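You operate a simulated robot arm through the tools that you are given. There is no shell and no other tool.

You are at the controls of a simulated two-armed robot. One attempt, no reset.

## Task
Run the drum with the turns and pace on the batch card.
Fine: take the brake off, start it once; leave the other controls.

Only the result counts: the job must be done as asked and must still hold three seconds after the hand-in. Knocking over, shifting, dropping, spilling or breaking anything else fails it.

## Robot
Two 7-joint arms with fingered hands on one trunk that stands fixed in place. Base frame: the origin is at the foot of the trunk, x ahead of it, y to its left, z up. Lengths are in m, angles in degrees, forces in N, time in s.
The left shoulder is at [0.036, 0.163, 1.088], the right one opposite. Each reaches about 1.215 m from its shoulder. Payload 4 kg a hand.
Tool frame (each hand has its own): the origin (TCP) lies between the finger pads and is the grasp point; the fingertips stand 0.036 m ahead of it; z points along the fingers, y is the line along which they close. The gripper opens to 0.124 m; its body begins 0.042 m behind the TCP. The gripper is a hand of 4 fingers: y runs from the thumb to the fingers, the wrist lies at [-0.015, -0.099, -0.189] in the tool frame, and closing takes about 1.5 s.
Orientation is that of the tool frame in the base frame, as a unit quaternion [w, x, y, z]. With the fingers straight down and the wrist toward the robot, the tool's x, y and z point along [0, 1, 0], [1, 0, 0] and [0, 0, -1] of the base frame.

## Interface
- The arms move only by the tool play_rows. It takes "left_targets", "right_targets" or both (then of equal length, played together; a hand with none holds still); each is a list of rows, each a list of 7 numbers: the turn, a rotation vector about the base's x, y, z in units of 60 degrees (1.0 is 60 degrees), then the shift along the base's x, y, z in units of 250 mm (1.0 is 250 mm), then the opening, from 0 (shut) to 1 (fully open). In form: [[rx, ry, rz, tx, ty, tz, grip], ...]. A call has 1 to 20 rows; each row is the pose to reach, as a shift and turn from the pose commanded when the call began. A call with a number of a shift or a turn outside -1 to 1 is refused whole. A row lasts 0.2 s, in which the tool goes at most 0.05 m and 8.6 degrees; a call with a longer step from one row to the next is refused whole, and so is a gripper value outside its range. A pose out of reach is approached as far as the arm can. The call stops where the force on the tool passes 40 N (or 10 N more than at its start, if that is more) or the arm is blocked; 0.2 s more then pass. The fingers move at their own pace (about 0.045 m/s each) and stop on an object; they squeeze with about 33 N. The grip force told is the motor's: it shows also when the fingers shut on nothing. Time passes only in rows, and 0.2 s behind the last, so rows that repeat a pose let the fingers close. It gives the time, the measured TCP pose, the force on the tool (base axes), the opening and the grip force at its end, in the units of the frame above (readings bear some noise), with the torque about the TCP (base axes, N m) and any sound that the robot's microphone picked up.
- Cameras (640 x 400 px; columns grow to the right, rows downward): "scene" is now at [0.1177, -0.0625, 1.3405]; the picture's right is [-0.67, -0.74, 0.08], its down [-0.29, 0.16, -0.94] and it looks along [0.68, -0.66, -0.32] (base axes); focal length 311 px, centre (320, 200). "left" rides on the left gripper at [-0.075, -0.086, -0.123] in its tool frame; the picture's right is [-0.70, -0.34, 0.63], its down [0.64, -0.68, 0.35] and it looks along [0.32, 0.65, 0.69] (tool axes); focal length 275 px, centre (320, 200). "right" rides on the right gripper at [0.075, -0.086, -0.123] in its tool frame; the picture's right is [-0.70, 0.34, -0.63], its down [-0.64, -0.68, 0.35] and it looks along [-0.32, 0.65, 0.69] (tool axes); focal length 275 px, centre (320, 200). There is no depth. A picture from a camera that has moved, and an enlarged one, comes with that camera's place and axes in the base frame and with its lens.
- capture(camera): a new picture of that camera. The clock stands still meanwhile.
- move_column(by): moves the trunk up (or, below 0, down) by that many m; the arms and the scene camera ride with it, the base frame stays. It gives what a move gives, with no picture.
- grasp_type(shape, hand): the hand has 4 fingers and takes this shape, open, in about a second: jaw (thumb against the fingers, like two jaws); tri (thumb and two fingers); tip (a fingertip pinch); poke (one finger out to press); point (the index stretched); flat (the hand flat); cup (the hand cupped); fist (a fist). The gripper value then closes the fingers along that shape, each until it touches; the sizes above hold for jaw. It gives what a move gives, with no picture.
- aim_head(pan, tilt): turns the head with the scene camera to pan (to the left, within 86 degrees either way) and tilt (down, from -29 to 69), counted from straight ahead of the robot (the tilt from the chest, where the trunk bows). It gives what a move gives.
- inspect(camera, box): a new picture of the part [left, top, right, bottom] of that camera's present view, enlarged. The clock stands still meanwhile.
- finish_job(): hands the job in; it is judged then, once.

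Nothing tells you positions but the pictures and the camera data. Unless the task says otherwise, let go and move clear before handing in.

The tools are called after "Request:" as name(argument=value, ...) on one line, values as JSON. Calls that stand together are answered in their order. play_rows: Moves the arms, as the interface text tells. Its arguments: {"type":"object","properties":{"left_targets":{"type":"array","items":{"type":"array","items":{"type":"number"}}},"right_targets":{"type":"array","items":{"type":"array","items":{"type":"number"}}}},"required":[]} The other tools are called the same way: move_column (by) moves the trunk up or down; grasp_type (shape, hand) gives the hand a shape; aim_head (pan, tilt) turns the head that bears the scene camera; capture (camera) takes a picture; inspect (camera, box) takes an enlarged picture of a part of a camera's view; finish_job () hands the job in.

At the start:

```text
t: 0.0
left_tool_pos: [0.6678, -0.094, 1.2701]
left_tool_rot: [0.0, 0.707, 0.707, 0.001]
left_contact_force: [-0.7, -0.7, -0.2]
left_torque: [0.01, 0.01, 0.01]
left_gripper_width: 0.1237
left_grasp_force: 0.1
left_shape: jaw
right_tool_pos: [0.3799, -0.5057, 1.3002]
right_tool_rot: [-0.001, 0.707, 0.708, 0.0]
right_contact_force: [-0.6, -0.8, -0.2]
right_torque: [0.01, 0.03, -0.03]
right_gripper_width: 0.1237
right_grasp_force: 0.1
right_shape: jaw
trunk travel left (down, up): [-0.25, 0.228]
head pan, tilt (commanded): [-42.4, 13.5]
```

scene: 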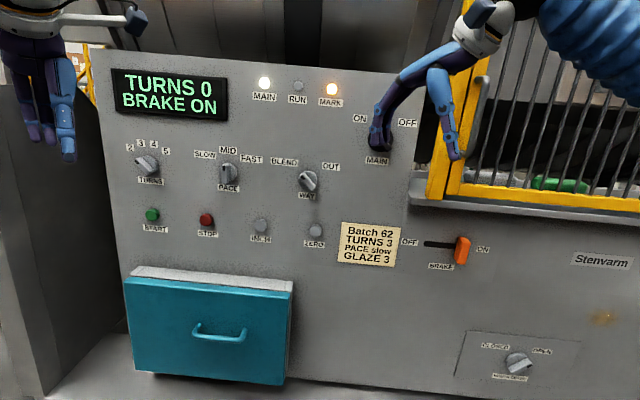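
right: 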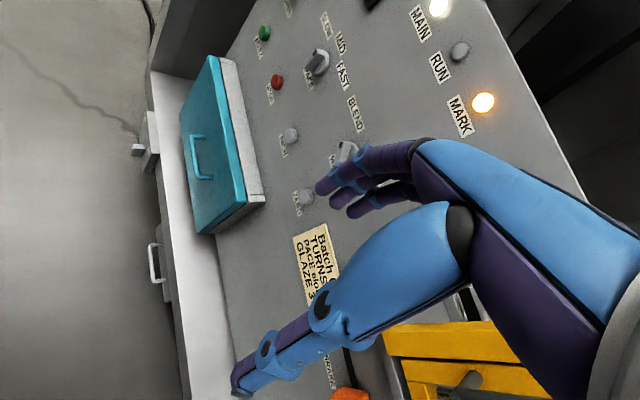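
left: 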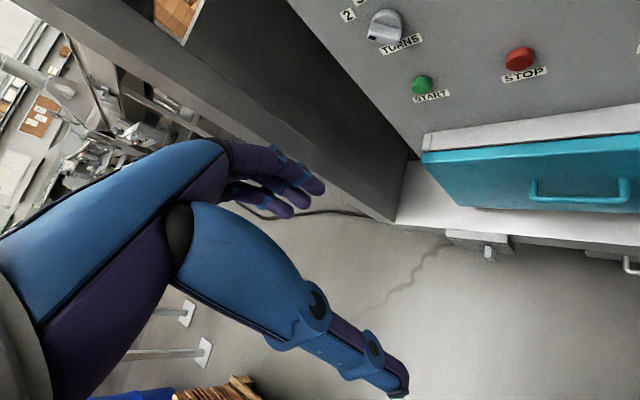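

I see a grey control panel with TURNS, PACE and WAY knobs, START/STOP buttons, a brake slider (now ON) and a batch card reading "TURNS 3, PACE slow". I'll enlarge the key parts before planning any motion.

Request:
inspect(camera="scene", box=[110, 130, 270, 240])

Request:
inspect(camera="scene", box=[260, 140, 420, 240])

Request:
inspect(camera="scene", box=[330, 210, 510, 320])

Request:
inspect(camera="scene", box=[100, 50, 440, 170])

```text
3.64 times, centred on (190, 185) of scene
camera zoom: at [0.1177, -0.0625, 1.3405], right [-0.67, -0.74, 0.08], down [-0.29, 0.16, -0.94], along [0.68, -0.66, -0.32], focal length 1130 px, centre (793, 254)
```

zoom: 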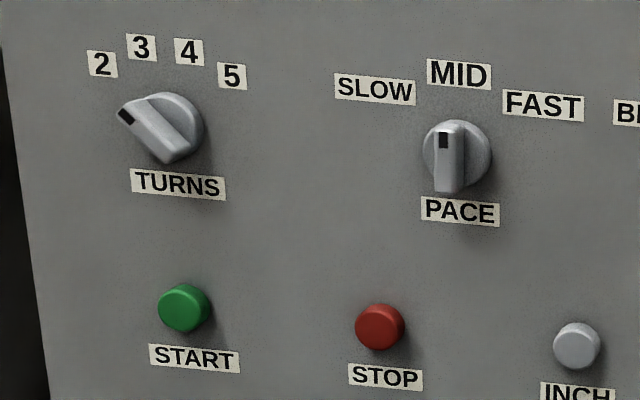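

```text
4.00 times, centred on (340, 190) of scene
camera zoom: at [0.1177, -0.0625, 1.3405], right [-0.67, -0.74, 0.08], down [-0.29, 0.16, -0.94], along [0.68, -0.66, -0.32], focal length 1243 px, centre (240, 240)
```

zoom: 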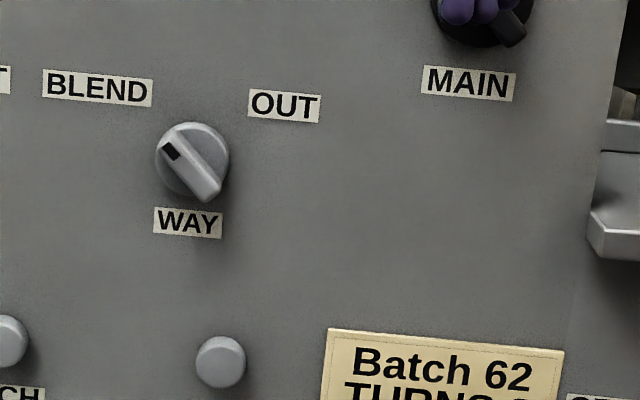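

```text
3.56 times, centred on (420, 265) of scene
camera zoom: at [0.1177, -0.0625, 1.3405], right [-0.67, -0.74, 0.08], down [-0.29, 0.16, -0.94], along [0.68, -0.66, -0.32], focal length 1105 px, centre (-36, -31)
```

zoom: 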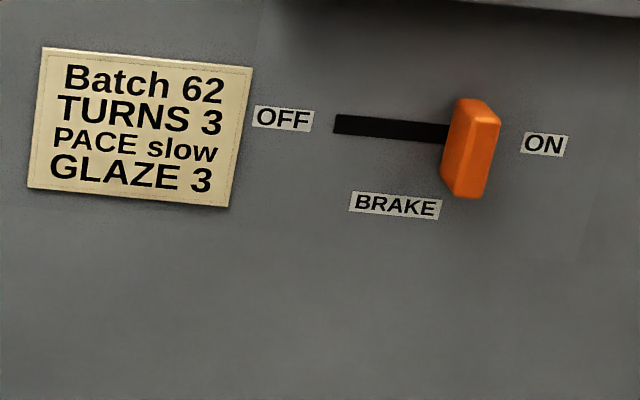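

```text
1.88 times, centred on (270, 110) of scene
camera zoom: at [0.1177, -0.0625, 1.3405], right [-0.67, -0.74, 0.08], down [-0.29, 0.16, -0.94], along [0.68, -0.66, -0.32], focal length 585 px, centre (414, 369)
```

zoom: 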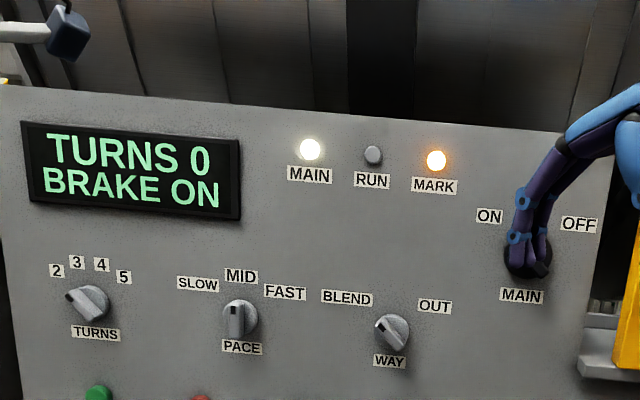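

The TURNS knob is at 2 (needs 3), PACE is at MID (needs SLOW), WAY is at BLEND (leave it), and the brake is ON. Triangulating puts the panel vertical, with TURNS near (1.00,-0.28,1.12), PACE near (0.84,-0.43,1.13), START near (1.005,-0.28,0.99) and the brake near (0.39,-0.86,0.98). Next I'll start turning the left hand to face the panel.

Request:
play_rows(left_targets=[[-0.0015, -0.102, -0.073, 0, 0, 0, 1], [-0.003, -0.2045, -0.147, 0, 0, 0, 1], [-0.0045, -0.307, -0.22, 0, 0, 0, 1], [-0.006, -0.409, -0.2935, 0, 0, 0, 1], [-0.0075, -0.511, -0.367, 0, 0, 0, 1], [-0.009, -0.6135, -0.44, 0, 0, 0, 1], [-0.0105, -0.716, -0.5135, 0, 0, 0, 1], [-0.012, -0.818, -0.587, 0, 0, 0, 1]])

```text
t: 1.8
left_tool_pos: [0.6672, -0.0938, 1.268]
left_tool_rot: [0.294, 0.819, 0.403, 0.285]
left_contact_force: [0.0, 1.0, 0.5]
left_torque: [0.01, 0.03, -0.02]
left_gripper_width: 0.1239
left_grasp_force: 0.2
left_shape: jaw
right_tool_pos: [0.3804, -0.5044, 1.3017]
right_tool_rot: [0.0, 0.707, 0.707, 0.0]
right_contact_force: [0.8, 0.7, -0.7]
right_torque: [-0.01, 0.04, 0.0]
right_gripper_width: 0.1234
right_grasp_force: 0.0
right_shape: jaw
trunk travel left (down, up): [-0.25, 0.228]
head pan, tilt (commanded): [-42.4, 13.5]
```

The half turn went as commanded. I'll complete the turn while moving the left hand to about 0.2 m in front of the TURNS knob.

Request:
play_rows(left_targets=[[-0.0015, -0.102, -0.073, 0.0975, -0.0205, -0.073, 1], [-0.003, -0.2045, -0.147, 0.195, -0.041, -0.146, 1], [-0.0045, -0.307, -0.22, 0.2925, -0.0615, -0.219, 1], [-0.006, -0.409, -0.2935, 0.39, -0.082, -0.292, 1], [-0.0075, -0.511, -0.367, 0.4875, -0.1025, -0.365, 1], [-0.009, -0.6135, -0.44, 0.585, -0.123, -0.438, 1], [-0.0105, -0.716, -0.5135, 0.6825, -0.1435, -0.511, 1], [-0.012, -0.818, -0.587, 0.78, -0.164, -0.584, 1]])

Request:
capture(camera="left")

Request:
capture(camera="scene")

```text
t: 3.6
left_tool_pos: [0.865, -0.1345, 1.1208]
left_tool_rot: [0.506, 0.707, -0.01, 0.493]
left_contact_force: [-0.1, 0.2, 0.6]
left_torque: [-0.01, -0.02, -0.01]
left_gripper_width: 0.1237
left_grasp_force: 0.0
left_shape: jaw
right_tool_pos: [0.381, -0.505, 1.299]
right_tool_rot: [-0.001, 0.707, 0.707, 0.0]
right_contact_force: [0.6, -0.4, -1.3]
right_torque: [0.02, 0.02, -0.02]
right_gripper_width: 0.1237
right_grasp_force: 0.1
right_shape: jaw
trunk travel left (down, up): [-0.25, 0.228]
head pan, tilt (commanded): [-42.4, 13.5]
```

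```text
taken
camera left: at [0.7862, -0.0392, 1.0085], right [0.25, -0.63, -0.73], down [0.92, 0.39, -0.03], along [0.3, -0.67, 0.68], focal length 275 px, centre (320, 200)
```

left: 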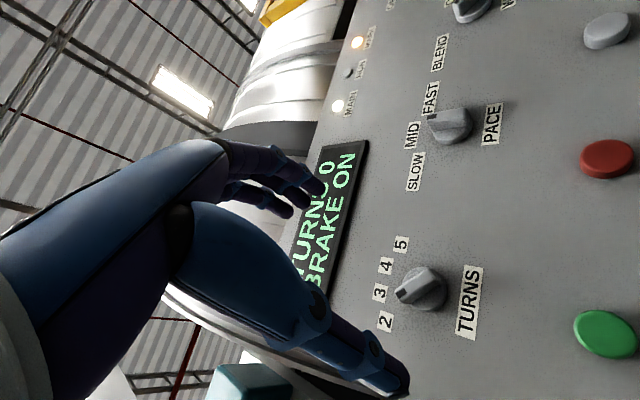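

```text
taken
camera scene: at [0.1186, -0.0628, 1.3404], right [-0.67, -0.74, 0.08], down [-0.29, 0.16, -0.94], along [0.68, -0.66, -0.32], focal length 311 px, centre (320, 200)
```

scene: 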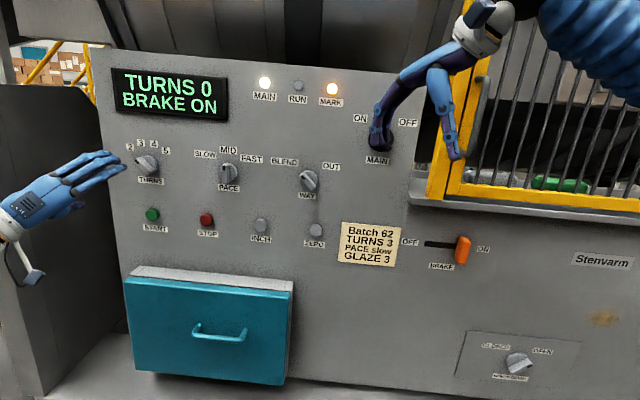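

The left hand is now in front of the TURNS knob with its wrist to the lower left. I'll zoom in through the left hand camera to measure the knob's ridge angle and position.

Request:
inspect(camera="left", box=[340, 220, 500, 350])

Request:
inspect(camera="left", box=[390, 60, 550, 190])

Request:
inspect(camera="scene", box=[100, 120, 200, 190])

Request:
inspect(camera="scene", box=[180, 130, 280, 200])

```text
3.08 times, centred on (420, 285) of left
camera zoom: at [0.7862, -0.0392, 1.0085], right [0.25, -0.63, -0.73], down [0.92, 0.39, -0.03], along [0.3, -0.67, 0.68], focal length 847 px, centre (12, -62)
```

zoom: 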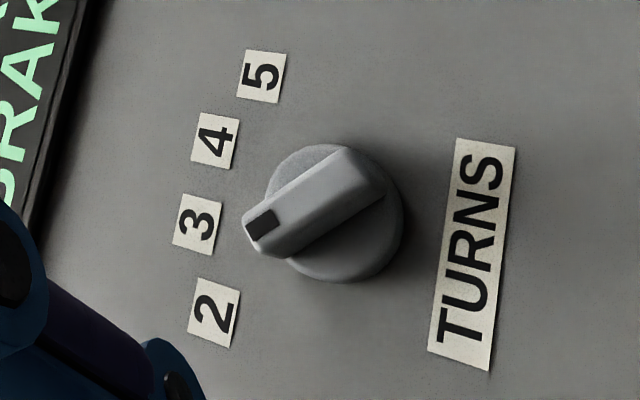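

```text
3.08 times, centred on (470, 125) of left
camera zoom: at [0.7862, -0.0392, 1.0085], right [0.25, -0.63, -0.73], down [0.92, 0.39, -0.03], along [0.3, -0.67, 0.68], focal length 847 px, centre (-142, 431)
```

zoom: 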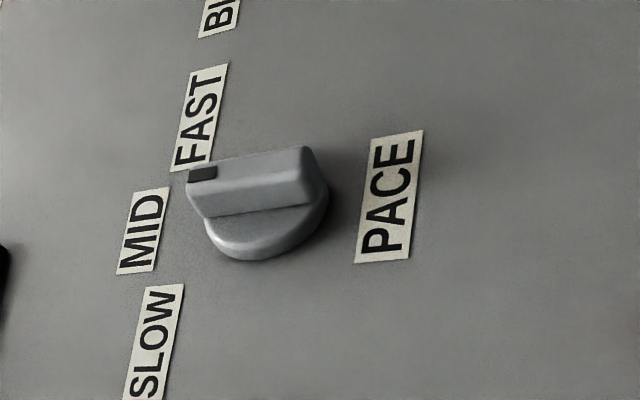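

```text
5.71 times, centred on (150, 155) of scene
camera zoom: at [0.1186, -0.0628, 1.3404], right [-0.67, -0.74, 0.08], down [-0.29, 0.16, -0.94], along [0.68, -0.66, -0.32], focal length 1776 px, centre (1291, 457)
```

zoom: 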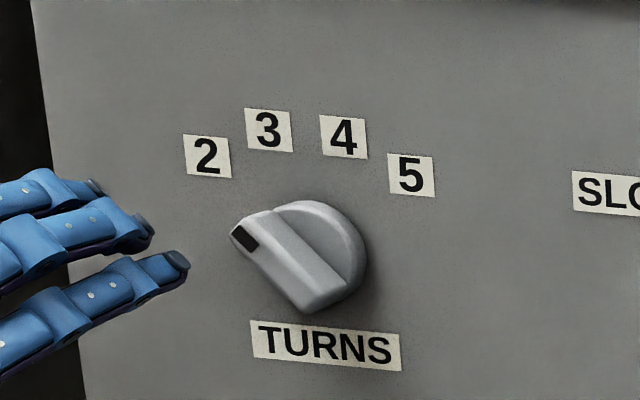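

```text
5.71 times, centred on (230, 165) of scene
camera zoom: at [0.1186, -0.0628, 1.3404], right [-0.67, -0.74, 0.08], down [-0.29, 0.16, -0.94], along [0.68, -0.66, -0.32], focal length 1776 px, centre (834, 400)
```

zoom: 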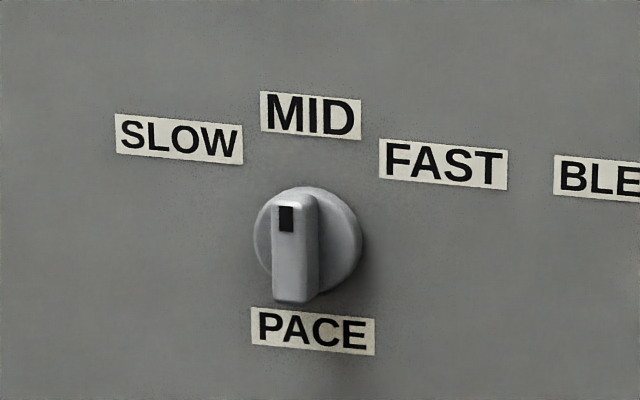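

The labels sit in 30° steps, the ridge points at "2" (-45°), and the knob centre is around (1.006,-0.286,1.128) with the ridge top about 34 mm off the panel. I'll move the left hand closer, straight along the panel normal, and check the alignment.

Request:
play_rows(left_targets=[[0, 0, 0, 0.087, -0.096, 0.008, 1], [0, 0, 0, 0.175, -0.192, 0.016, 1], [0, 0, 0, 0.262, -0.288, 0.024, 1]])

Request:
capture(camera="left")

Request:
inspect(camera="scene", box=[60, 100, 240, 220])

```text
t: 4.4
left_tool_pos: [0.9304, -0.207, 1.1264]
left_tool_rot: [0.506, 0.708, -0.008, 0.492]
left_contact_force: [0.3, -1.1, -0.7]
left_torque: [0.01, 0.03, 0.01]
left_gripper_width: 0.124
left_grasp_force: 0.1
left_shape: jaw
right_tool_pos: [0.3815, -0.5076, 1.2995]
right_tool_rot: [-0.001, 0.706, 0.708, 0.0]
right_contact_force: [0.9, 0.0, 0.2]
right_torque: [0.02, 0.02, 0.0]
right_gripper_width: 0.1238
right_grasp_force: 0.0
right_shape: jaw
trunk travel left (down, up): [-0.25, 0.228]
head pan, tilt (commanded): [-42.4, 13.5]
```

```text
taken
camera left: at [0.8517, -0.1123, 1.0138], right [0.25, -0.63, -0.73], down [0.92, 0.39, -0.03], along [0.31, -0.67, 0.68], focal length 275 px, centre (320, 200)
```

left: 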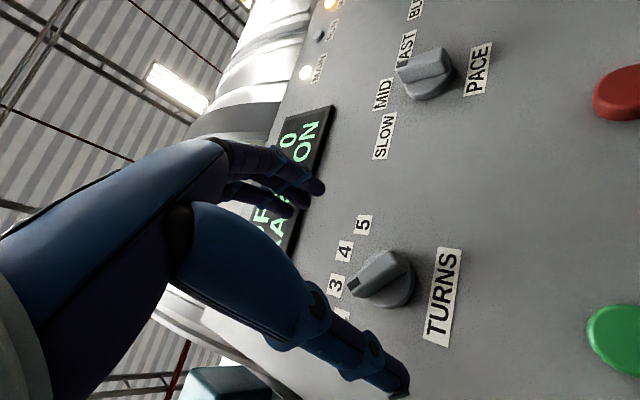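

```text
3.33 times, centred on (150, 160) of scene
camera zoom: at [0.1181, -0.0638, 1.3403], right [-0.67, -0.74, 0.08], down [-0.29, 0.16, -0.94], along [0.68, -0.65, -0.32], focal length 1036 px, centre (887, 333)
```

zoom: 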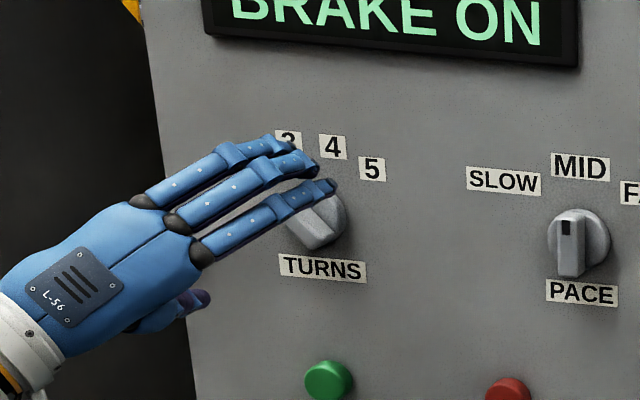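

The knob sits almost exactly on the projected tool axis. I'll zoom in to verify before closing in.

Request:
inspect(camera="left", box=[310, 200, 470, 350])

```text
2.67 times, centred on (390, 275) of left
camera zoom: at [0.8517, -0.1123, 1.0138], right [0.25, -0.63, -0.73], down [0.92, 0.39, -0.03], along [0.31, -0.67, 0.68], focal length 734 px, centre (133, 0)
```

zoom: 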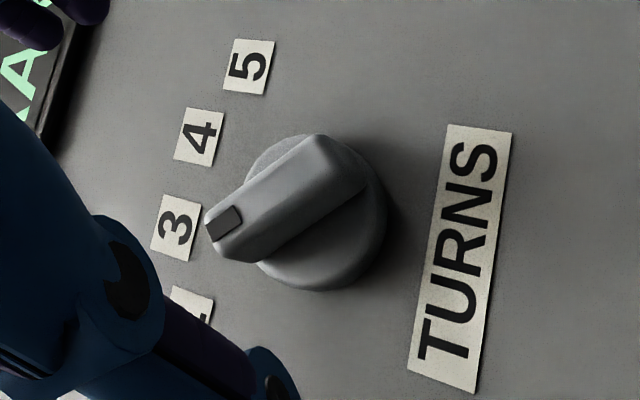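

The axis is aligned within about 2-3 mm. I'll advance 58 mm straight in with the hand open and check for contact.

Request:
play_rows(left_targets=[[0, 0, 0, 0.053, -0.056, 0, 1], [0, 0, 0, 0.107, -0.112, 0, 1], [0, 0, 0, 0.16, -0.168, 0, 1]])

Request:
capture(camera="left")

Request:
inspect(camera="scene", box=[60, 100, 240, 220])

```text
t: 5.2
left_tool_pos: [0.9669, -0.2504, 1.1284]
left_tool_rot: [0.507, 0.708, -0.009, 0.491]
left_contact_force: [0.1, 0.2, 0.4]
left_torque: [-0.02, 0.01, 0.01]
left_gripper_width: 0.1241
left_grasp_force: 0.1
left_shape: jaw
right_tool_pos: [0.379, -0.5057, 1.3002]
right_tool_rot: [-0.001, 0.707, 0.707, 0.0]
right_contact_force: [-0.1, -0.6, -0.5]
right_torque: [0.02, -0.04, -0.03]
right_gripper_width: 0.1238
right_grasp_force: 0.0
right_shape: jaw
trunk travel left (down, up): [-0.25, 0.228]
head pan, tilt (commanded): [-42.4, 13.5]
```

```text
taken
camera left: at [0.888, -0.1563, 1.0148], right [0.25, -0.63, -0.73], down [0.92, 0.39, -0.03], along [0.31, -0.67, 0.68], focal length 275 px, centre (320, 200)
```

left: 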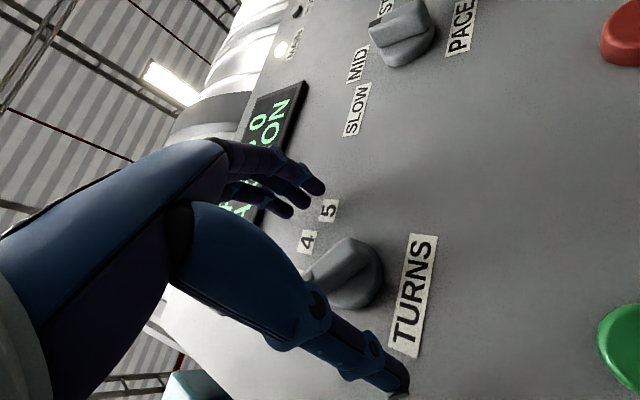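

```text
3.33 times, centred on (150, 160) of scene
camera zoom: at [0.1179, -0.0633, 1.3404], right [-0.67, -0.74, 0.08], down [-0.29, 0.16, -0.94], along [0.68, -0.66, -0.32], focal length 1036 px, centre (887, 333)
```

zoom: 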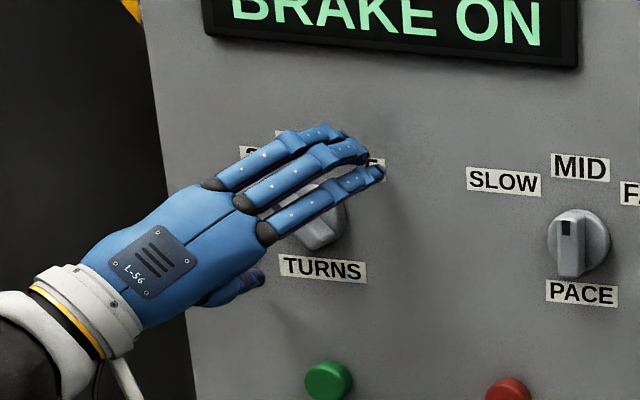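

No contact force, and the ridge sits between the thumb and the fingers. I'll close partway and look.

Request:
play_rows(left_targets=[[0, 0, 0, 0, 0, 0, 0.5], [0, 0, 0, 0, 0, 0, 0.4], [0, 0, 0, 0, 0, 0, 0.35], [0, 0, 0, 0, 0, 0, 0.35], [0, 0, 0, 0, 0, 0, 0.35]])

Request:
capture(camera="left")

Request:
inspect(camera="scene", box=[60, 100, 240, 220])

```text
t: 6.4
left_tool_pos: [0.9684, -0.2506, 1.1273]
left_tool_rot: [0.507, 0.708, -0.01, 0.491]
left_contact_force: [-0.2, -0.3, 0.0]
left_torque: [0.02, 0.01, 0.0]
left_gripper_width: 0.0437
left_grasp_force: 0.0
left_shape: jaw
right_tool_pos: [0.3802, -0.505, 1.2999]
right_tool_rot: [-0.001, 0.707, 0.707, -0.001]
right_contact_force: [0.5, 0.1, 0.0]
right_torque: [0.02, -0.01, 0.01]
right_gripper_width: 0.1238
right_grasp_force: 0.0
right_shape: jaw
trunk travel left (down, up): [-0.25, 0.228]
head pan, tilt (commanded): [-42.4, 13.5]
```

```text
taken
camera left: at [0.888, -0.1557, 1.0146], right [0.25, -0.63, -0.73], down [0.92, 0.39, -0.03], along [0.31, -0.67, 0.68], focal length 275 px, centre (320, 200)
```

left: 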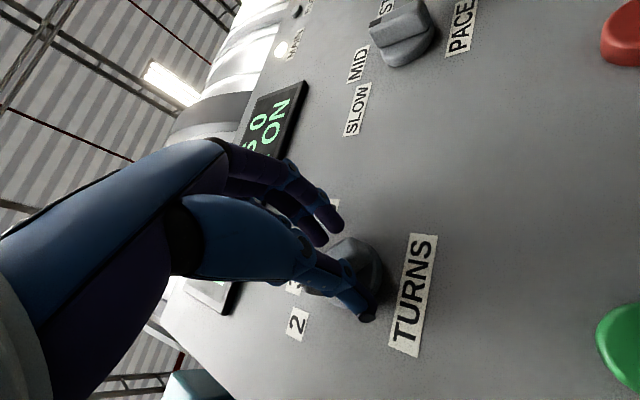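

```text
3.33 times, centred on (150, 160) of scene
camera zoom: at [0.1178, -0.0626, 1.3405], right [-0.67, -0.74, 0.08], down [-0.29, 0.16, -0.94], along [0.68, -0.66, -0.32], focal length 1036 px, centre (887, 333)
```

zoom: 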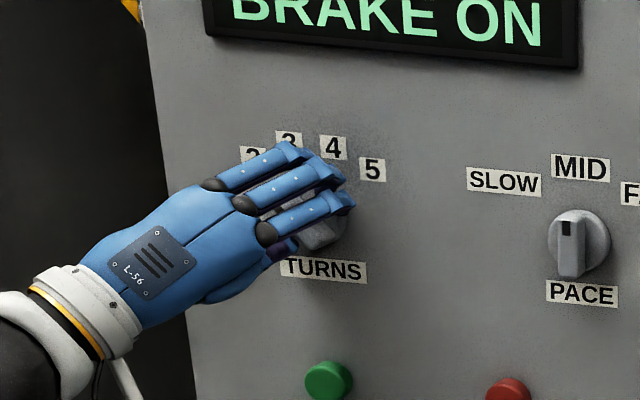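

The fingers straddle the ridge cleanly. I'll close fully onto it.

Request:
play_rows(left_targets=[[0, 0, 0, 0, 0, 0, 0.2], [0, 0, 0, 0, 0, 0, 0.1], [0, 0, 0, 0, 0, 0, 0], [0, 0, 0, 0, 0, 0, 0], [0, 0, 0, 0, 0, 0, 0]])

Request:
inspect(camera="left", box=[230, 150, 450, 350])

Request:
inspect(camera="scene", box=[60, 100, 240, 220])

```text
t: 7.6
left_tool_pos: [0.9664, -0.2507, 1.1283]
left_tool_rot: [0.507, 0.708, -0.01, 0.492]
left_contact_force: [-7.2, 7.8, -3.4]
left_torque: [0.12, -0.02, 0.0]
left_gripper_width: 0.0178
left_grasp_force: 33.3
left_shape: jaw
right_tool_pos: [0.3792, -0.5057, 1.3009]
right_tool_rot: [0.0, 0.707, 0.707, 0.0]
right_contact_force: [0.2, 0.9, 0.8]
right_torque: [0.0, 0.01, -0.01]
right_gripper_width: 0.1237
right_grasp_force: 0.0
right_shape: jaw
trunk travel left (down, up): [-0.25, 0.228]
head pan, tilt (commanded): [-42.4, 13.5]
```

```text
2.00 times, centred on (340, 250) of left
camera zoom: at [0.8877, -0.1549, 1.0147], right [0.25, -0.64, -0.73], down [0.92, 0.39, -0.03], along [0.31, -0.66, 0.68], focal length 551 px, centre (280, 100)
```

zoom: 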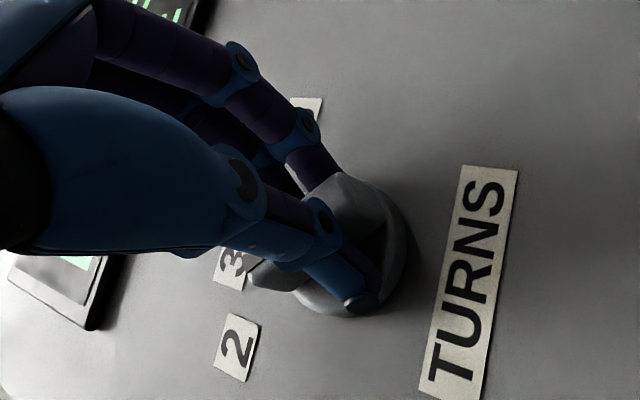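

```text
3.33 times, centred on (150, 160) of scene
camera zoom: at [0.1175, -0.0618, 1.3405], right [-0.67, -0.74, 0.08], down [-0.29, 0.16, -0.94], along [0.68, -0.66, -0.32], focal length 1036 px, centre (887, 333)
```

zoom: 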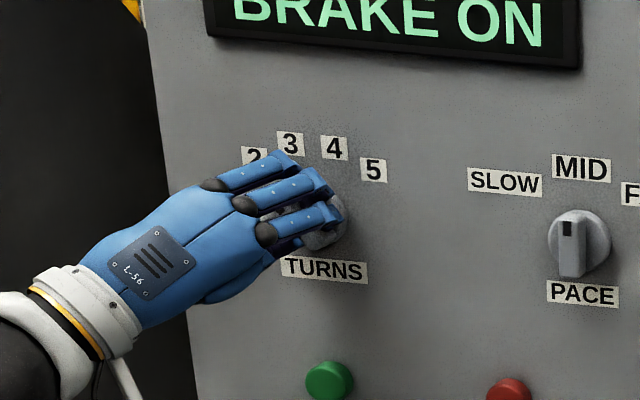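

The ridge is gripped (18 mm wide, 33 N). I'll now turn 30° clockwise about the knob axis, towards "3".

Request:
play_rows(left_targets=[[0.0574, -0.0604, 0, 0, 0, 0, 0], [0.1148, -0.1208, 0, 0, 0, 0, 0], [0.1722, -0.1812, 0, 0, 0, 0, 0], [0.2297, -0.2417, 0, 0, 0, 0, 0], [0.2871, -0.3021, 0, 0, 0, 0, 0], [0.3445, -0.3625, 0, 0, 0, 0, 0], [0.3445, -0.3625, 0, 0, 0, 0, 0]])

Request:
inspect(camera="left", box=[230, 150, 450, 350])

Request:
inspect(camera="scene", box=[60, 100, 240, 220])

```text
t: 8.5
left_tool_pos: [0.9682, -0.2494, 1.1316]
left_tool_rot: [0.428, 0.703, -0.118, 0.556]
left_contact_force: [-19.8, 16.3, -6.5]
left_torque: [0.25, 0.23, -0.19]
left_gripper_width: 0.0169
left_grasp_force: 33.2
left_shape: jaw
left hand out of reach, approached as far as the arm can: row 4
right_tool_pos: [0.3788, -0.5052, 1.3011]
right_tool_rot: [0.0, 0.707, 0.707, 0.0]
right_contact_force: [0.7, 0.2, 0.1]
right_torque: [-0.01, 0.0, 0.03]
right_gripper_width: 0.1239
right_grasp_force: 0.1
right_shape: jaw
trunk travel left (down, up): [-0.25, 0.228]
head pan, tilt (commanded): [-42.4, 13.5]
stopped in row 4 (left hand): the force on the tool passed its limit at 48 N (the readings are from after the stop); the commanded pose is now the measured one
```

```text
2.00 times, centred on (340, 250) of left
camera zoom: at [0.9135, -0.1294, 1.0269], right [0.4, -0.48, -0.78], down [0.9, 0.36, 0.24], along [0.17, -0.8, 0.57], focal length 551 px, centre (280, 100)
```

zoom: 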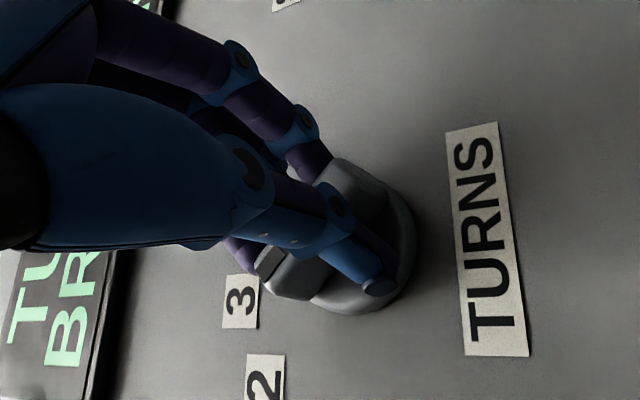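

```text
3.33 times, centred on (150, 160) of scene
camera zoom: at [0.1165, -0.0615, 1.3407], right [-0.67, -0.74, 0.08], down [-0.29, 0.16, -0.94], along [0.68, -0.66, -0.32], focal length 1036 px, centre (887, 333)
```

zoom: 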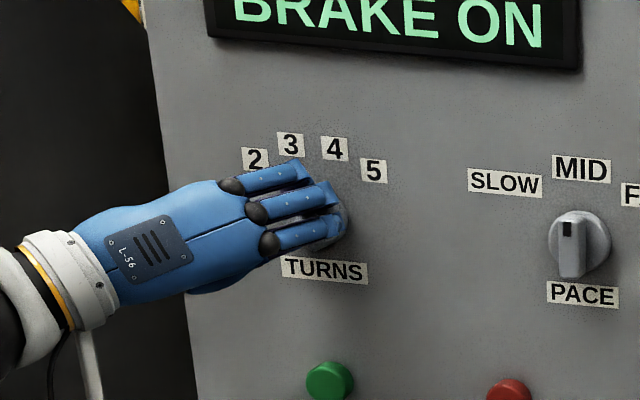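

The left arm ran out of roll range at about 17° (no damage, the ridge moved with it). I'll open the fingers a little and see where the knob settles.

Request:
play_rows(left_targets=[[0, 0, 0, 0, 0, 0, 0.2], [0, 0, 0, 0, 0, 0, 0.4], [0, 0, 0, 0, 0, 0, 0.6], [0, 0, 0, 0, 0, 0, 0.8], [0, 0, 0, 0, 0, 0, 1], [0, 0, 0, 0, 0, 0, 1], [0, 0, 0, 0, 0, 0, 1]])

Request:
inspect(camera="left", box=[230, 150, 450, 350])

Request:
inspect(camera="scene", box=[60, 100, 240, 220])

```text
t: 10.1
left_tool_pos: [0.9707, -0.2514, 1.1309]
left_tool_rot: [0.428, 0.703, -0.118, 0.556]
left_contact_force: [0.3, -0.5, 0.0]
left_torque: [-0.02, 0.0, -0.03]
left_gripper_width: 0.122
left_grasp_force: 0.1
left_shape: jaw
right_tool_pos: [0.3789, -0.5044, 1.3001]
right_tool_rot: [0.0, 0.707, 0.707, -0.001]
right_contact_force: [0.1, -0.2, -0.7]
right_torque: [0.01, 0.0, -0.01]
right_gripper_width: 0.1234
right_grasp_force: 0.0
right_shape: jaw
trunk travel left (down, up): [-0.25, 0.228]
head pan, tilt (commanded): [-42.4, 13.5]
```

```text
2.00 times, centred on (340, 250) of left
camera zoom: at [0.9145, -0.1308, 1.0275], right [0.4, -0.48, -0.78], down [0.9, 0.36, 0.24], along [0.17, -0.8, 0.57], focal length 551 px, centre (280, 100)
```

zoom: 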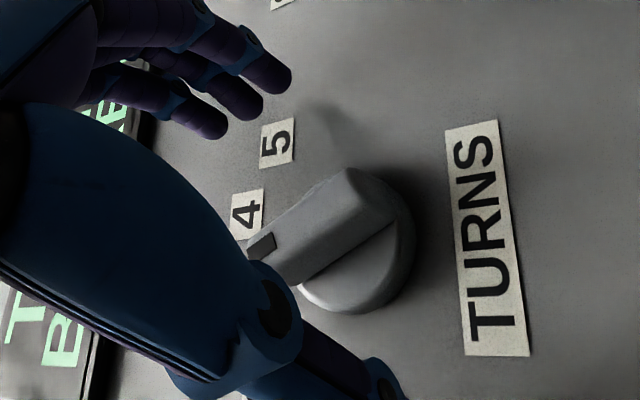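

```text
3.33 times, centred on (150, 160) of scene
camera zoom: at [0.1175, -0.0623, 1.3406], right [-0.67, -0.74, 0.08], down [-0.29, 0.16, -0.94], along [0.68, -0.66, -0.32], focal length 1036 px, centre (887, 333)
```

zoom: 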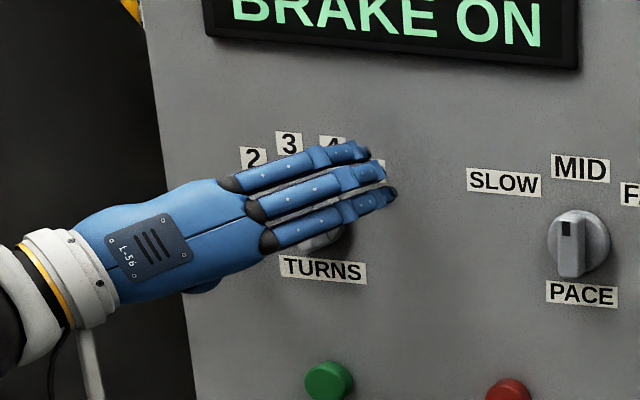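

Fingers are open again. I'll back straight out so the knob's angle can be seen properly.

Request:
play_rows(left_targets=[[0, 0, 0, -0.092, 0.096, 0, 1], [0, 0, 0, -0.184, 0.192, 0, 1], [0, 0, 0, -0.276, 0.289, 0, 1], [0, 0, 0, -0.387, 0.405, 0, 1]])

Request:
inspect(camera="left", box=[300, 180, 500, 350])

Request:
inspect(camera="scene", box=[100, 120, 200, 190])

```text
t: 11.1
left_tool_pos: [0.8729, -0.1456, 1.1403]
left_tool_rot: [0.428, 0.706, -0.12, 0.551]
left_contact_force: [-0.6, -0.1, 0.0]
left_torque: [-0.03, -0.02, 0.0]
left_gripper_width: 0.1236
left_grasp_force: 0.1
left_shape: jaw
left hand out of reach, approached as far as the arm can: row 2, 3, 4
right_tool_pos: [0.3782, -0.504, 1.3013]
right_tool_rot: [0.0, 0.707, 0.707, -0.001]
right_contact_force: [0.9, 0.1, -0.2]
right_torque: [-0.02, -0.01, 0.03]
right_gripper_width: 0.1237
right_grasp_force: 0.1
right_shape: jaw
trunk travel left (down, up): [-0.25, 0.228]
head pan, tilt (commanded): [-42.4, 13.5]
```

```text
2.35 times, centred on (400, 265) of left
camera zoom: at [0.8176, -0.0263, 1.0364], right [0.39, -0.47, -0.79], down [0.91, 0.35, 0.24], along [0.17, -0.81, 0.57], focal length 648 px, centre (132, 47)
```

zoom: 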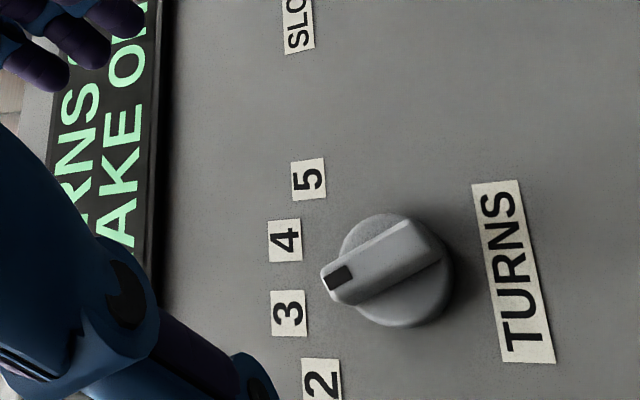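

```text
5.71 times, centred on (150, 155) of scene
camera zoom: at [0.1173, -0.0614, 1.3406], right [-0.67, -0.74, 0.08], down [-0.29, 0.16, -0.94], along [0.68, -0.66, -0.32], focal length 1776 px, centre (1291, 457)
```

zoom: 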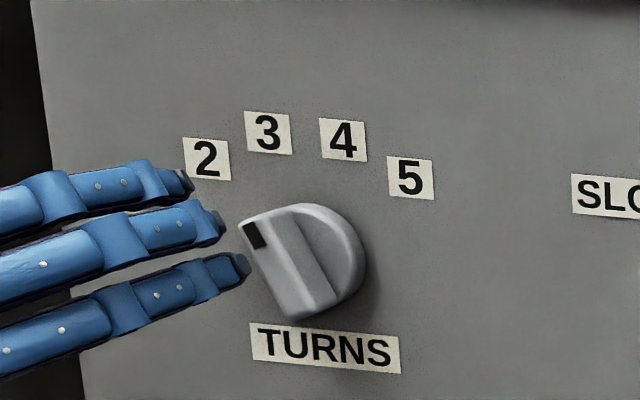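

The knob now points midway between 2 and 3 and holds there, with no snap. The left arm can't roll further clockwise, so I'll try the opposite roll (fingers left, thumb right), which should put the forearm in a more natural posture. First I'll roll counter-clockwise in free space.

Request:
play_rows(left_targets=[[-0.086, 0.091, 0, 0, 0, 0, 1], [-0.172, 0.182, 0, 0, 0, 0, 1], [-0.258, 0.273, 0, 0, 0, 0, 1], [-0.344, 0.364, 0, 0, 0, 0, 1], [-0.43, 0.454, 0, 0, 0, 0, 1], [-0.516, 0.545, 0, 0, 0, 0, 1], [-0.601, 0.636, 0, 0, 0, 0, 1], [-0.687, 0.727, 0, 0, 0, 0, 1]])

Request:
play_rows(left_targets=[[-0.086, 0.091, 0, 0, 0, 0, 1], [-0.172, 0.182, 0, 0, 0, 0, 1], [-0.258, 0.273, 0, 0, 0, 0, 1], [-0.344, 0.364, 0, 0, 0, 0, 1], [-0.43, 0.454, 0, 0, 0, 0, 1], [-0.516, 0.545, 0, 0, 0, 0, 1], [-0.601, 0.636, 0, 0, 0, 0, 1], [-0.687, 0.727, 0, 0, 0, 0, 1]])

```text
t: 12.9
left_tool_pos: [0.8754, -0.146, 1.1388]
left_tool_rot: [0.655, 0.664, 0.244, 0.266]
left_contact_force: [0.2, -0.6, 0.6]
left_torque: [0.0, -0.01, -0.01]
left_gripper_width: 0.1237
left_grasp_force: 0.0
left_shape: jaw
right_tool_pos: [0.3809, -0.5046, 1.299]
right_tool_rot: [0.0, 0.707, 0.707, 0.0]
right_contact_force: [-0.3, 0.2, 0.3]
right_torque: [0.03, -0.01, 0.03]
right_gripper_width: 0.1239
right_grasp_force: 0.1
right_shape: jaw
trunk travel left (down, up): [-0.25, 0.228]
head pan, tilt (commanded): [-42.4, 13.5]
```

```text
t: 14.9
left_tool_pos: [0.9198, -0.0561, 1.0904]
left_tool_rot: [0.699, 0.491, 0.518, -0.056]
left_contact_force: [-0.6, -0.4, 0.1]
left_torque: [-0.03, 0.01, -0.01]
left_gripper_width: 0.1237
left_grasp_force: 0.1
left_shape: jaw
left hand out of reach, approached as far as the arm can: row 6, 7, 8
right_tool_pos: [0.3796, -0.5064, 1.3002]
right_tool_rot: [0.0, 0.707, 0.707, -0.001]
right_contact_force: [0.2, -0.2, 0.2]
right_torque: [0.02, -0.01, -0.02]
right_gripper_width: 0.1236
right_grasp_force: 0.1
right_shape: jaw
trunk travel left (down, up): [-0.25, 0.228]
head pan, tilt (commanded): [-42.4, 13.5]
stopped in row 8 (left hand): the arm was blocked; the commanded pose is now the measured one
```

The left arm's roll range here runs from about -40° to +60°, and the last move only reached that joint limit without touching anything. I'll grip the knob end-to-end along its ridge instead (roll -30° to -15°), which is inside the range. I'm moving back in front of the knob at roll -30°.

Request:
play_rows(left_targets=[[0.045, -0.054, 0.005, -0.002, -0.108, 0.03, 1], [0.09, -0.108, 0.01, -0.005, -0.217, 0.06, 1], [0.136, -0.162, 0.015, -0.007, -0.325, 0.09, 1], [0.181, -0.216, 0.02, -0.01, -0.434, 0.12, 1], [0.226, -0.27, 0.0255, -0.012, -0.542, 0.15, 1], [0.226, -0.27, 0.0255, -0.012, -0.542, 0.15, 1]])

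Request:
capture(camera="left")

Request:
capture(camera="scene")

```text
t: 16.3
left_tool_pos: [0.9165, -0.1944, 1.1275]
left_tool_rot: [0.703, 0.565, 0.424, 0.082]
left_contact_force: [0.5, 0.6, 0.8]
left_torque: [0.02, 0.0, 0.04]
left_gripper_width: 0.1235
left_grasp_force: 0.1
left_shape: jaw
right_tool_pos: [0.3779, -0.5054, 1.3028]
right_tool_rot: [0.0, 0.707, 0.707, 0.0]
right_contact_force: [-0.1, 0.3, -0.1]
right_torque: [0.03, 0.02, 0.0]
right_gripper_width: 0.1237
right_grasp_force: 0.1
right_shape: jaw
trunk travel left (down, up): [-0.25, 0.228]
head pan, tilt (commanded): [-42.4, 13.5]
```

```text
taken
camera left: at [0.7537, -0.1797, 1.0901], right [-0.12, -0.99, 0.06], down [0.4, -0.1, -0.91], along [0.91, -0.09, 0.4], focal length 275 px, centre (320, 200)
```

left: 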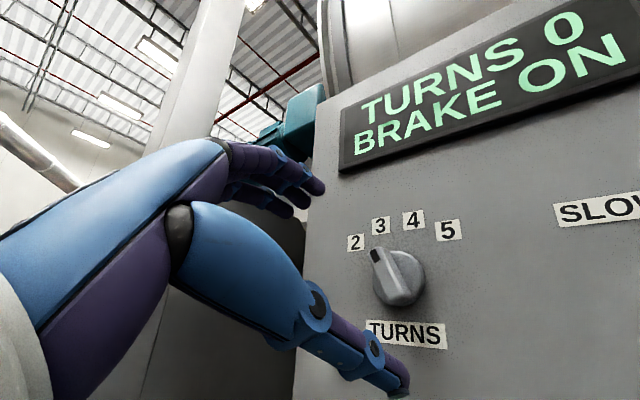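

```text
taken
camera scene: at [0.1177, -0.0623, 1.3405], right [-0.67, -0.74, 0.08], down [-0.29, 0.16, -0.94], along [0.68, -0.66, -0.32], focal length 311 px, centre (320, 200)
```

scene: 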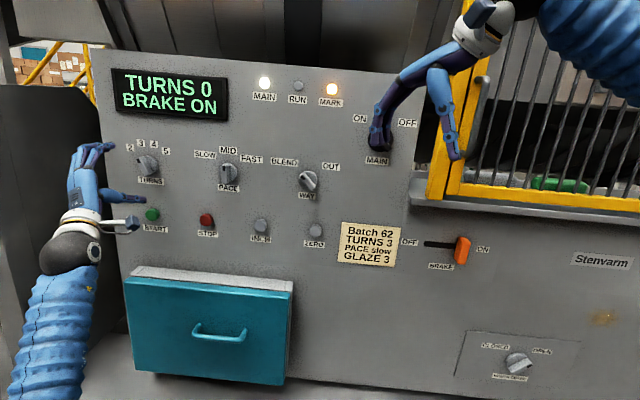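

The hand is in front of the knob at roll -30°, and the view from below-left is clear. I'll zoom in to measure the ridge.

Request:
inspect(camera="left", box=[330, 200, 480, 360])

Request:
inspect(camera="scene", box=[100, 120, 200, 190])

```text
2.50 times, centred on (405, 280) of left
camera zoom: at [0.7537, -0.1797, 1.0901], right [-0.12, -0.99, 0.06], down [0.4, -0.1, -0.91], along [0.91, -0.09, 0.4], focal length 688 px, centre (108, 0)
```

zoom: 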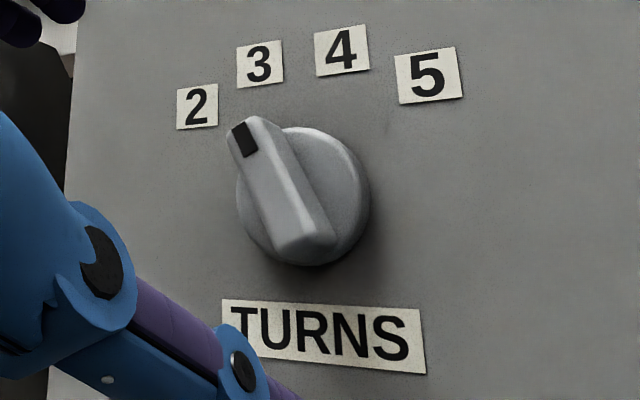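

```text
5.71 times, centred on (150, 155) of scene
camera zoom: at [0.1177, -0.0623, 1.3405], right [-0.67, -0.74, 0.08], down [-0.29, 0.16, -0.94], along [0.68, -0.66, -0.32], focal length 1776 px, centre (1291, 457)
```

zoom: 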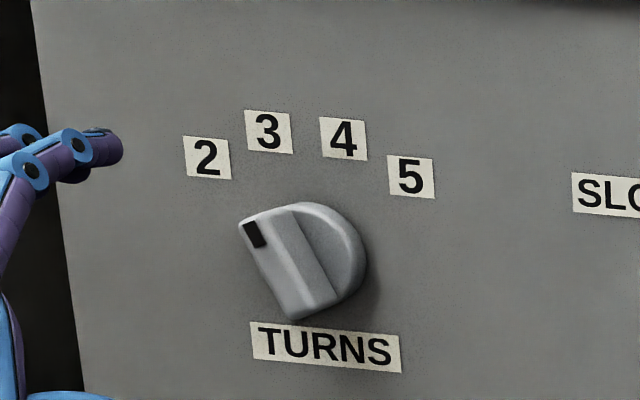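

The ridge measures about -31°, so it needs roughly 16° more clockwise. I'll advance onto the knob with the hand open.

Request:
play_rows(left_targets=[[0, 0, 0, 0.072, -0.072, 0.004, 1], [0, 0, 0, 0.144, -0.143, 0.008, 1], [0, 0, 0, 0.216, -0.215, 0.011, 1]])

Request:
capture(camera="left")

Request:
inspect(camera="scene", box=[60, 100, 240, 220])

```text
t: 17.1
left_tool_pos: [0.9723, -0.2466, 1.1303]
left_tool_rot: [0.703, 0.565, 0.424, 0.083]
left_contact_force: [0.3, -0.4, -0.2]
left_torque: [-0.02, 0.01, 0.01]
left_gripper_width: 0.1236
left_grasp_force: 0.0
left_shape: jaw
right_tool_pos: [0.3797, -0.5056, 1.2998]
right_tool_rot: [0.0, 0.707, 0.707, 0.0]
right_contact_force: [-0.7, -0.5, 1.2]
right_torque: [0.01, 0.03, -0.04]
right_gripper_width: 0.124
right_grasp_force: 0.1
right_shape: jaw
trunk travel left (down, up): [-0.25, 0.228]
head pan, tilt (commanded): [-42.4, 13.5]
```

```text
taken
camera left: at [0.809, -0.2317, 1.0945], right [-0.12, -0.99, 0.06], down [0.4, -0.1, -0.91], along [0.91, -0.09, 0.4], focal length 275 px, centre (320, 200)
```

left: 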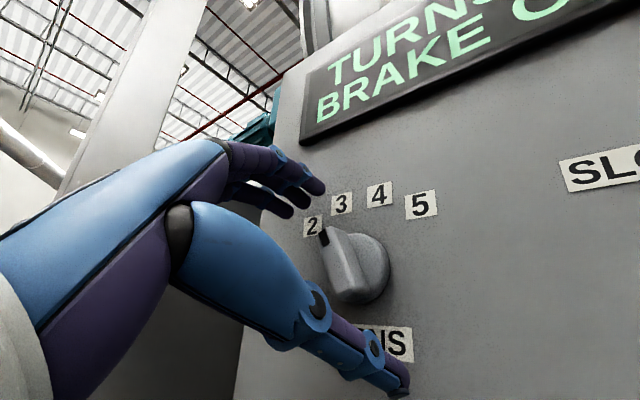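

```text
3.33 times, centred on (150, 160) of scene
camera zoom: at [0.118, -0.0628, 1.3404], right [-0.67, -0.74, 0.08], down [-0.29, 0.16, -0.94], along [0.68, -0.66, -0.32], focal length 1036 px, centre (887, 333)
```

zoom: 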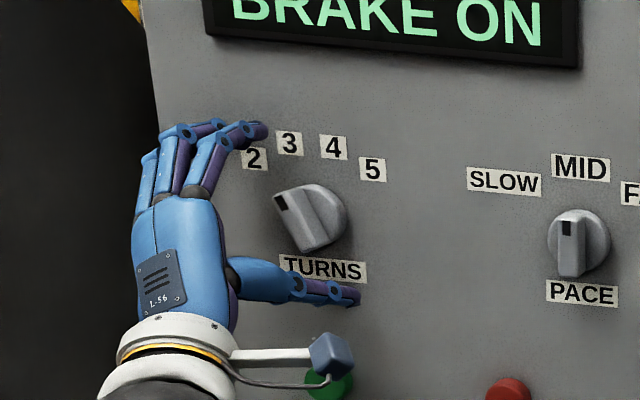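

No contact so far, and the knob is between thumb and fingers. I'll close onto it end-to-end.

Request:
play_rows(left_targets=[[0, 0, 0, 0, 0, 0, 0.6], [0, 0, 0, 0, 0, 0, 0.4], [0, 0, 0, 0, 0, 0, 0.2], [0, 0, 0, 0, 0, 0, 0.0], [0, 0, 0, 0, 0, 0, 0], [0, 0, 0, 0, 0, 0, 0], [0, 0, 0, 0, 0, 0, 0]])

Request:
capture(camera="left")

Request:
inspect(camera="scene", box=[60, 100, 240, 220])

```text
t: 18.7
left_tool_pos: [0.9701, -0.2466, 1.1296]
left_tool_rot: [0.702, 0.565, 0.425, 0.082]
left_contact_force: [-14.4, 5.0, -13.4]
left_torque: [0.14, 0.08, -0.2]
left_gripper_width: 0.048
left_grasp_force: 32.5
left_shape: jaw
right_tool_pos: [0.3795, -0.5045, 1.3001]
right_tool_rot: [0.0, 0.707, 0.707, 0.0]
right_contact_force: [0.3, -0.9, 0.1]
right_torque: [-0.04, 0.0, 0.0]
right_gripper_width: 0.1238
right_grasp_force: 0.2
right_shape: jaw
trunk travel left (down, up): [-0.25, 0.228]
head pan, tilt (commanded): [-42.4, 13.5]
```

```text
taken
camera left: at [0.8082, -0.2316, 1.0933], right [-0.12, -0.99, 0.06], down [0.39, -0.1, -0.91], along [0.91, -0.09, 0.4], focal length 275 px, centre (320, 200)
```

left: 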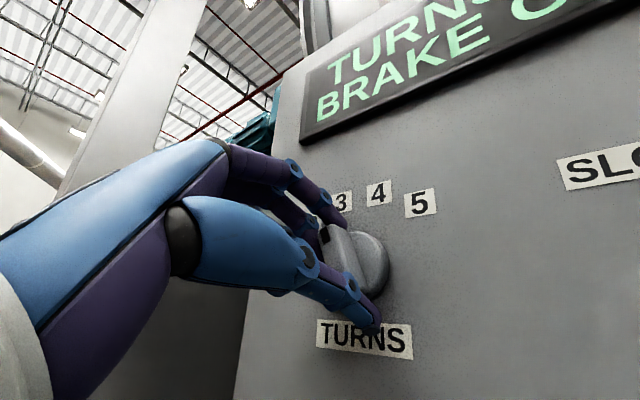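

```text
3.33 times, centred on (150, 160) of scene
camera zoom: at [0.1174, -0.0624, 1.3403], right [-0.67, -0.74, 0.08], down [-0.29, 0.16, -0.94], along [0.68, -0.66, -0.32], focal length 1036 px, centre (887, 333)
```

zoom: 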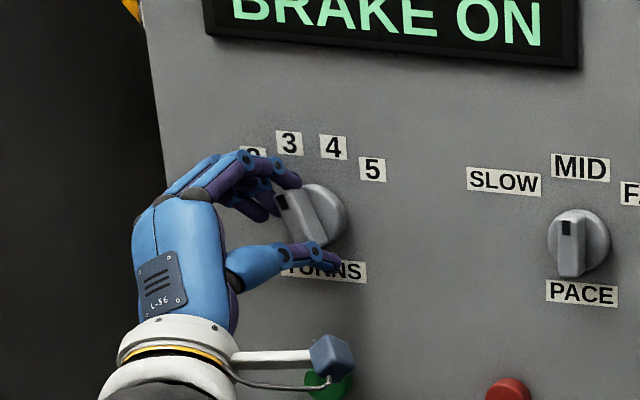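

The knob is gripped at 48 mm. I'll turn 16° clockwise with a tiny compliance shift.

Request:
play_rows(left_targets=[[0, 0, 0, -0.004, 0, -0.008, 0], [0.046, -0.048, 0, -0.004, 0, -0.008, 0], [0.092, -0.0965, 0, -0.004, 0, -0.008, 0], [0.138, -0.145, 0, -0.004, 0, -0.008, 0], [0.184, -0.193, 0, -0.004, 0, -0.008, 0], [0.184, -0.193, 0, -0.004, 0, -0.008, 0]])

Request:
inspect(camera="left", box=[270, 170, 450, 350])

Request:
inspect(camera="scene", box=[100, 120, 200, 190])

```text
t: 20.1
left_tool_pos: [0.9705, -0.2465, 1.1291]
left_tool_rot: [0.684, 0.619, 0.34, 0.18]
left_contact_force: [-8.5, 4.1, -10.5]
left_torque: [0.04, 0.03, -0.08]
left_gripper_width: 0.0467
left_grasp_force: 33.3
left_shape: jaw
right_tool_pos: [0.3792, -0.5064, 1.3015]
right_tool_rot: [0.0, 0.707, 0.708, 0.0]
right_contact_force: [0.1, 0.0, 0.6]
right_torque: [-0.01, 0.02, -0.01]
right_gripper_width: 0.1236
right_grasp_force: 0.2
right_shape: jaw
trunk travel left (down, up): [-0.25, 0.228]
head pan, tilt (commanded): [-42.4, 13.5]
```

```text
2.22 times, centred on (360, 260) of left
camera zoom: at [0.8184, -0.2215, 1.0642], right [-0.11, -0.98, -0.16], down [0.57, 0.06, -0.82], along [0.81, -0.18, 0.55], focal length 612 px, centre (231, 67)
```

zoom: 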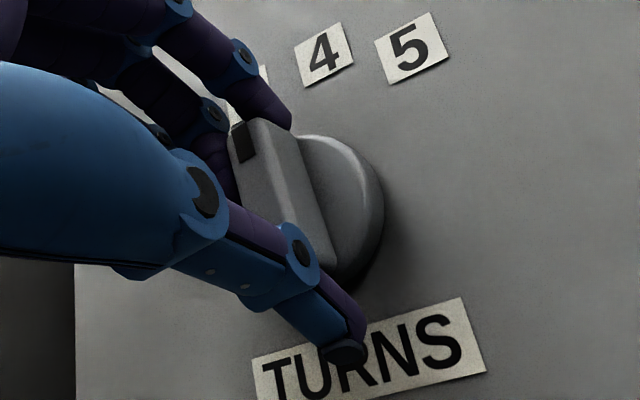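

```text
5.71 times, centred on (150, 155) of scene
camera zoom: at [0.1179, -0.0625, 1.3404], right [-0.67, -0.74, 0.08], down [-0.29, 0.16, -0.94], along [0.68, -0.66, -0.32], focal length 1776 px, centre (1291, 457)
```

zoom: 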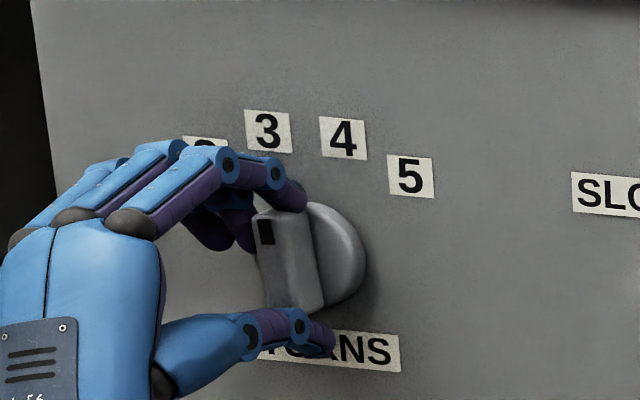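

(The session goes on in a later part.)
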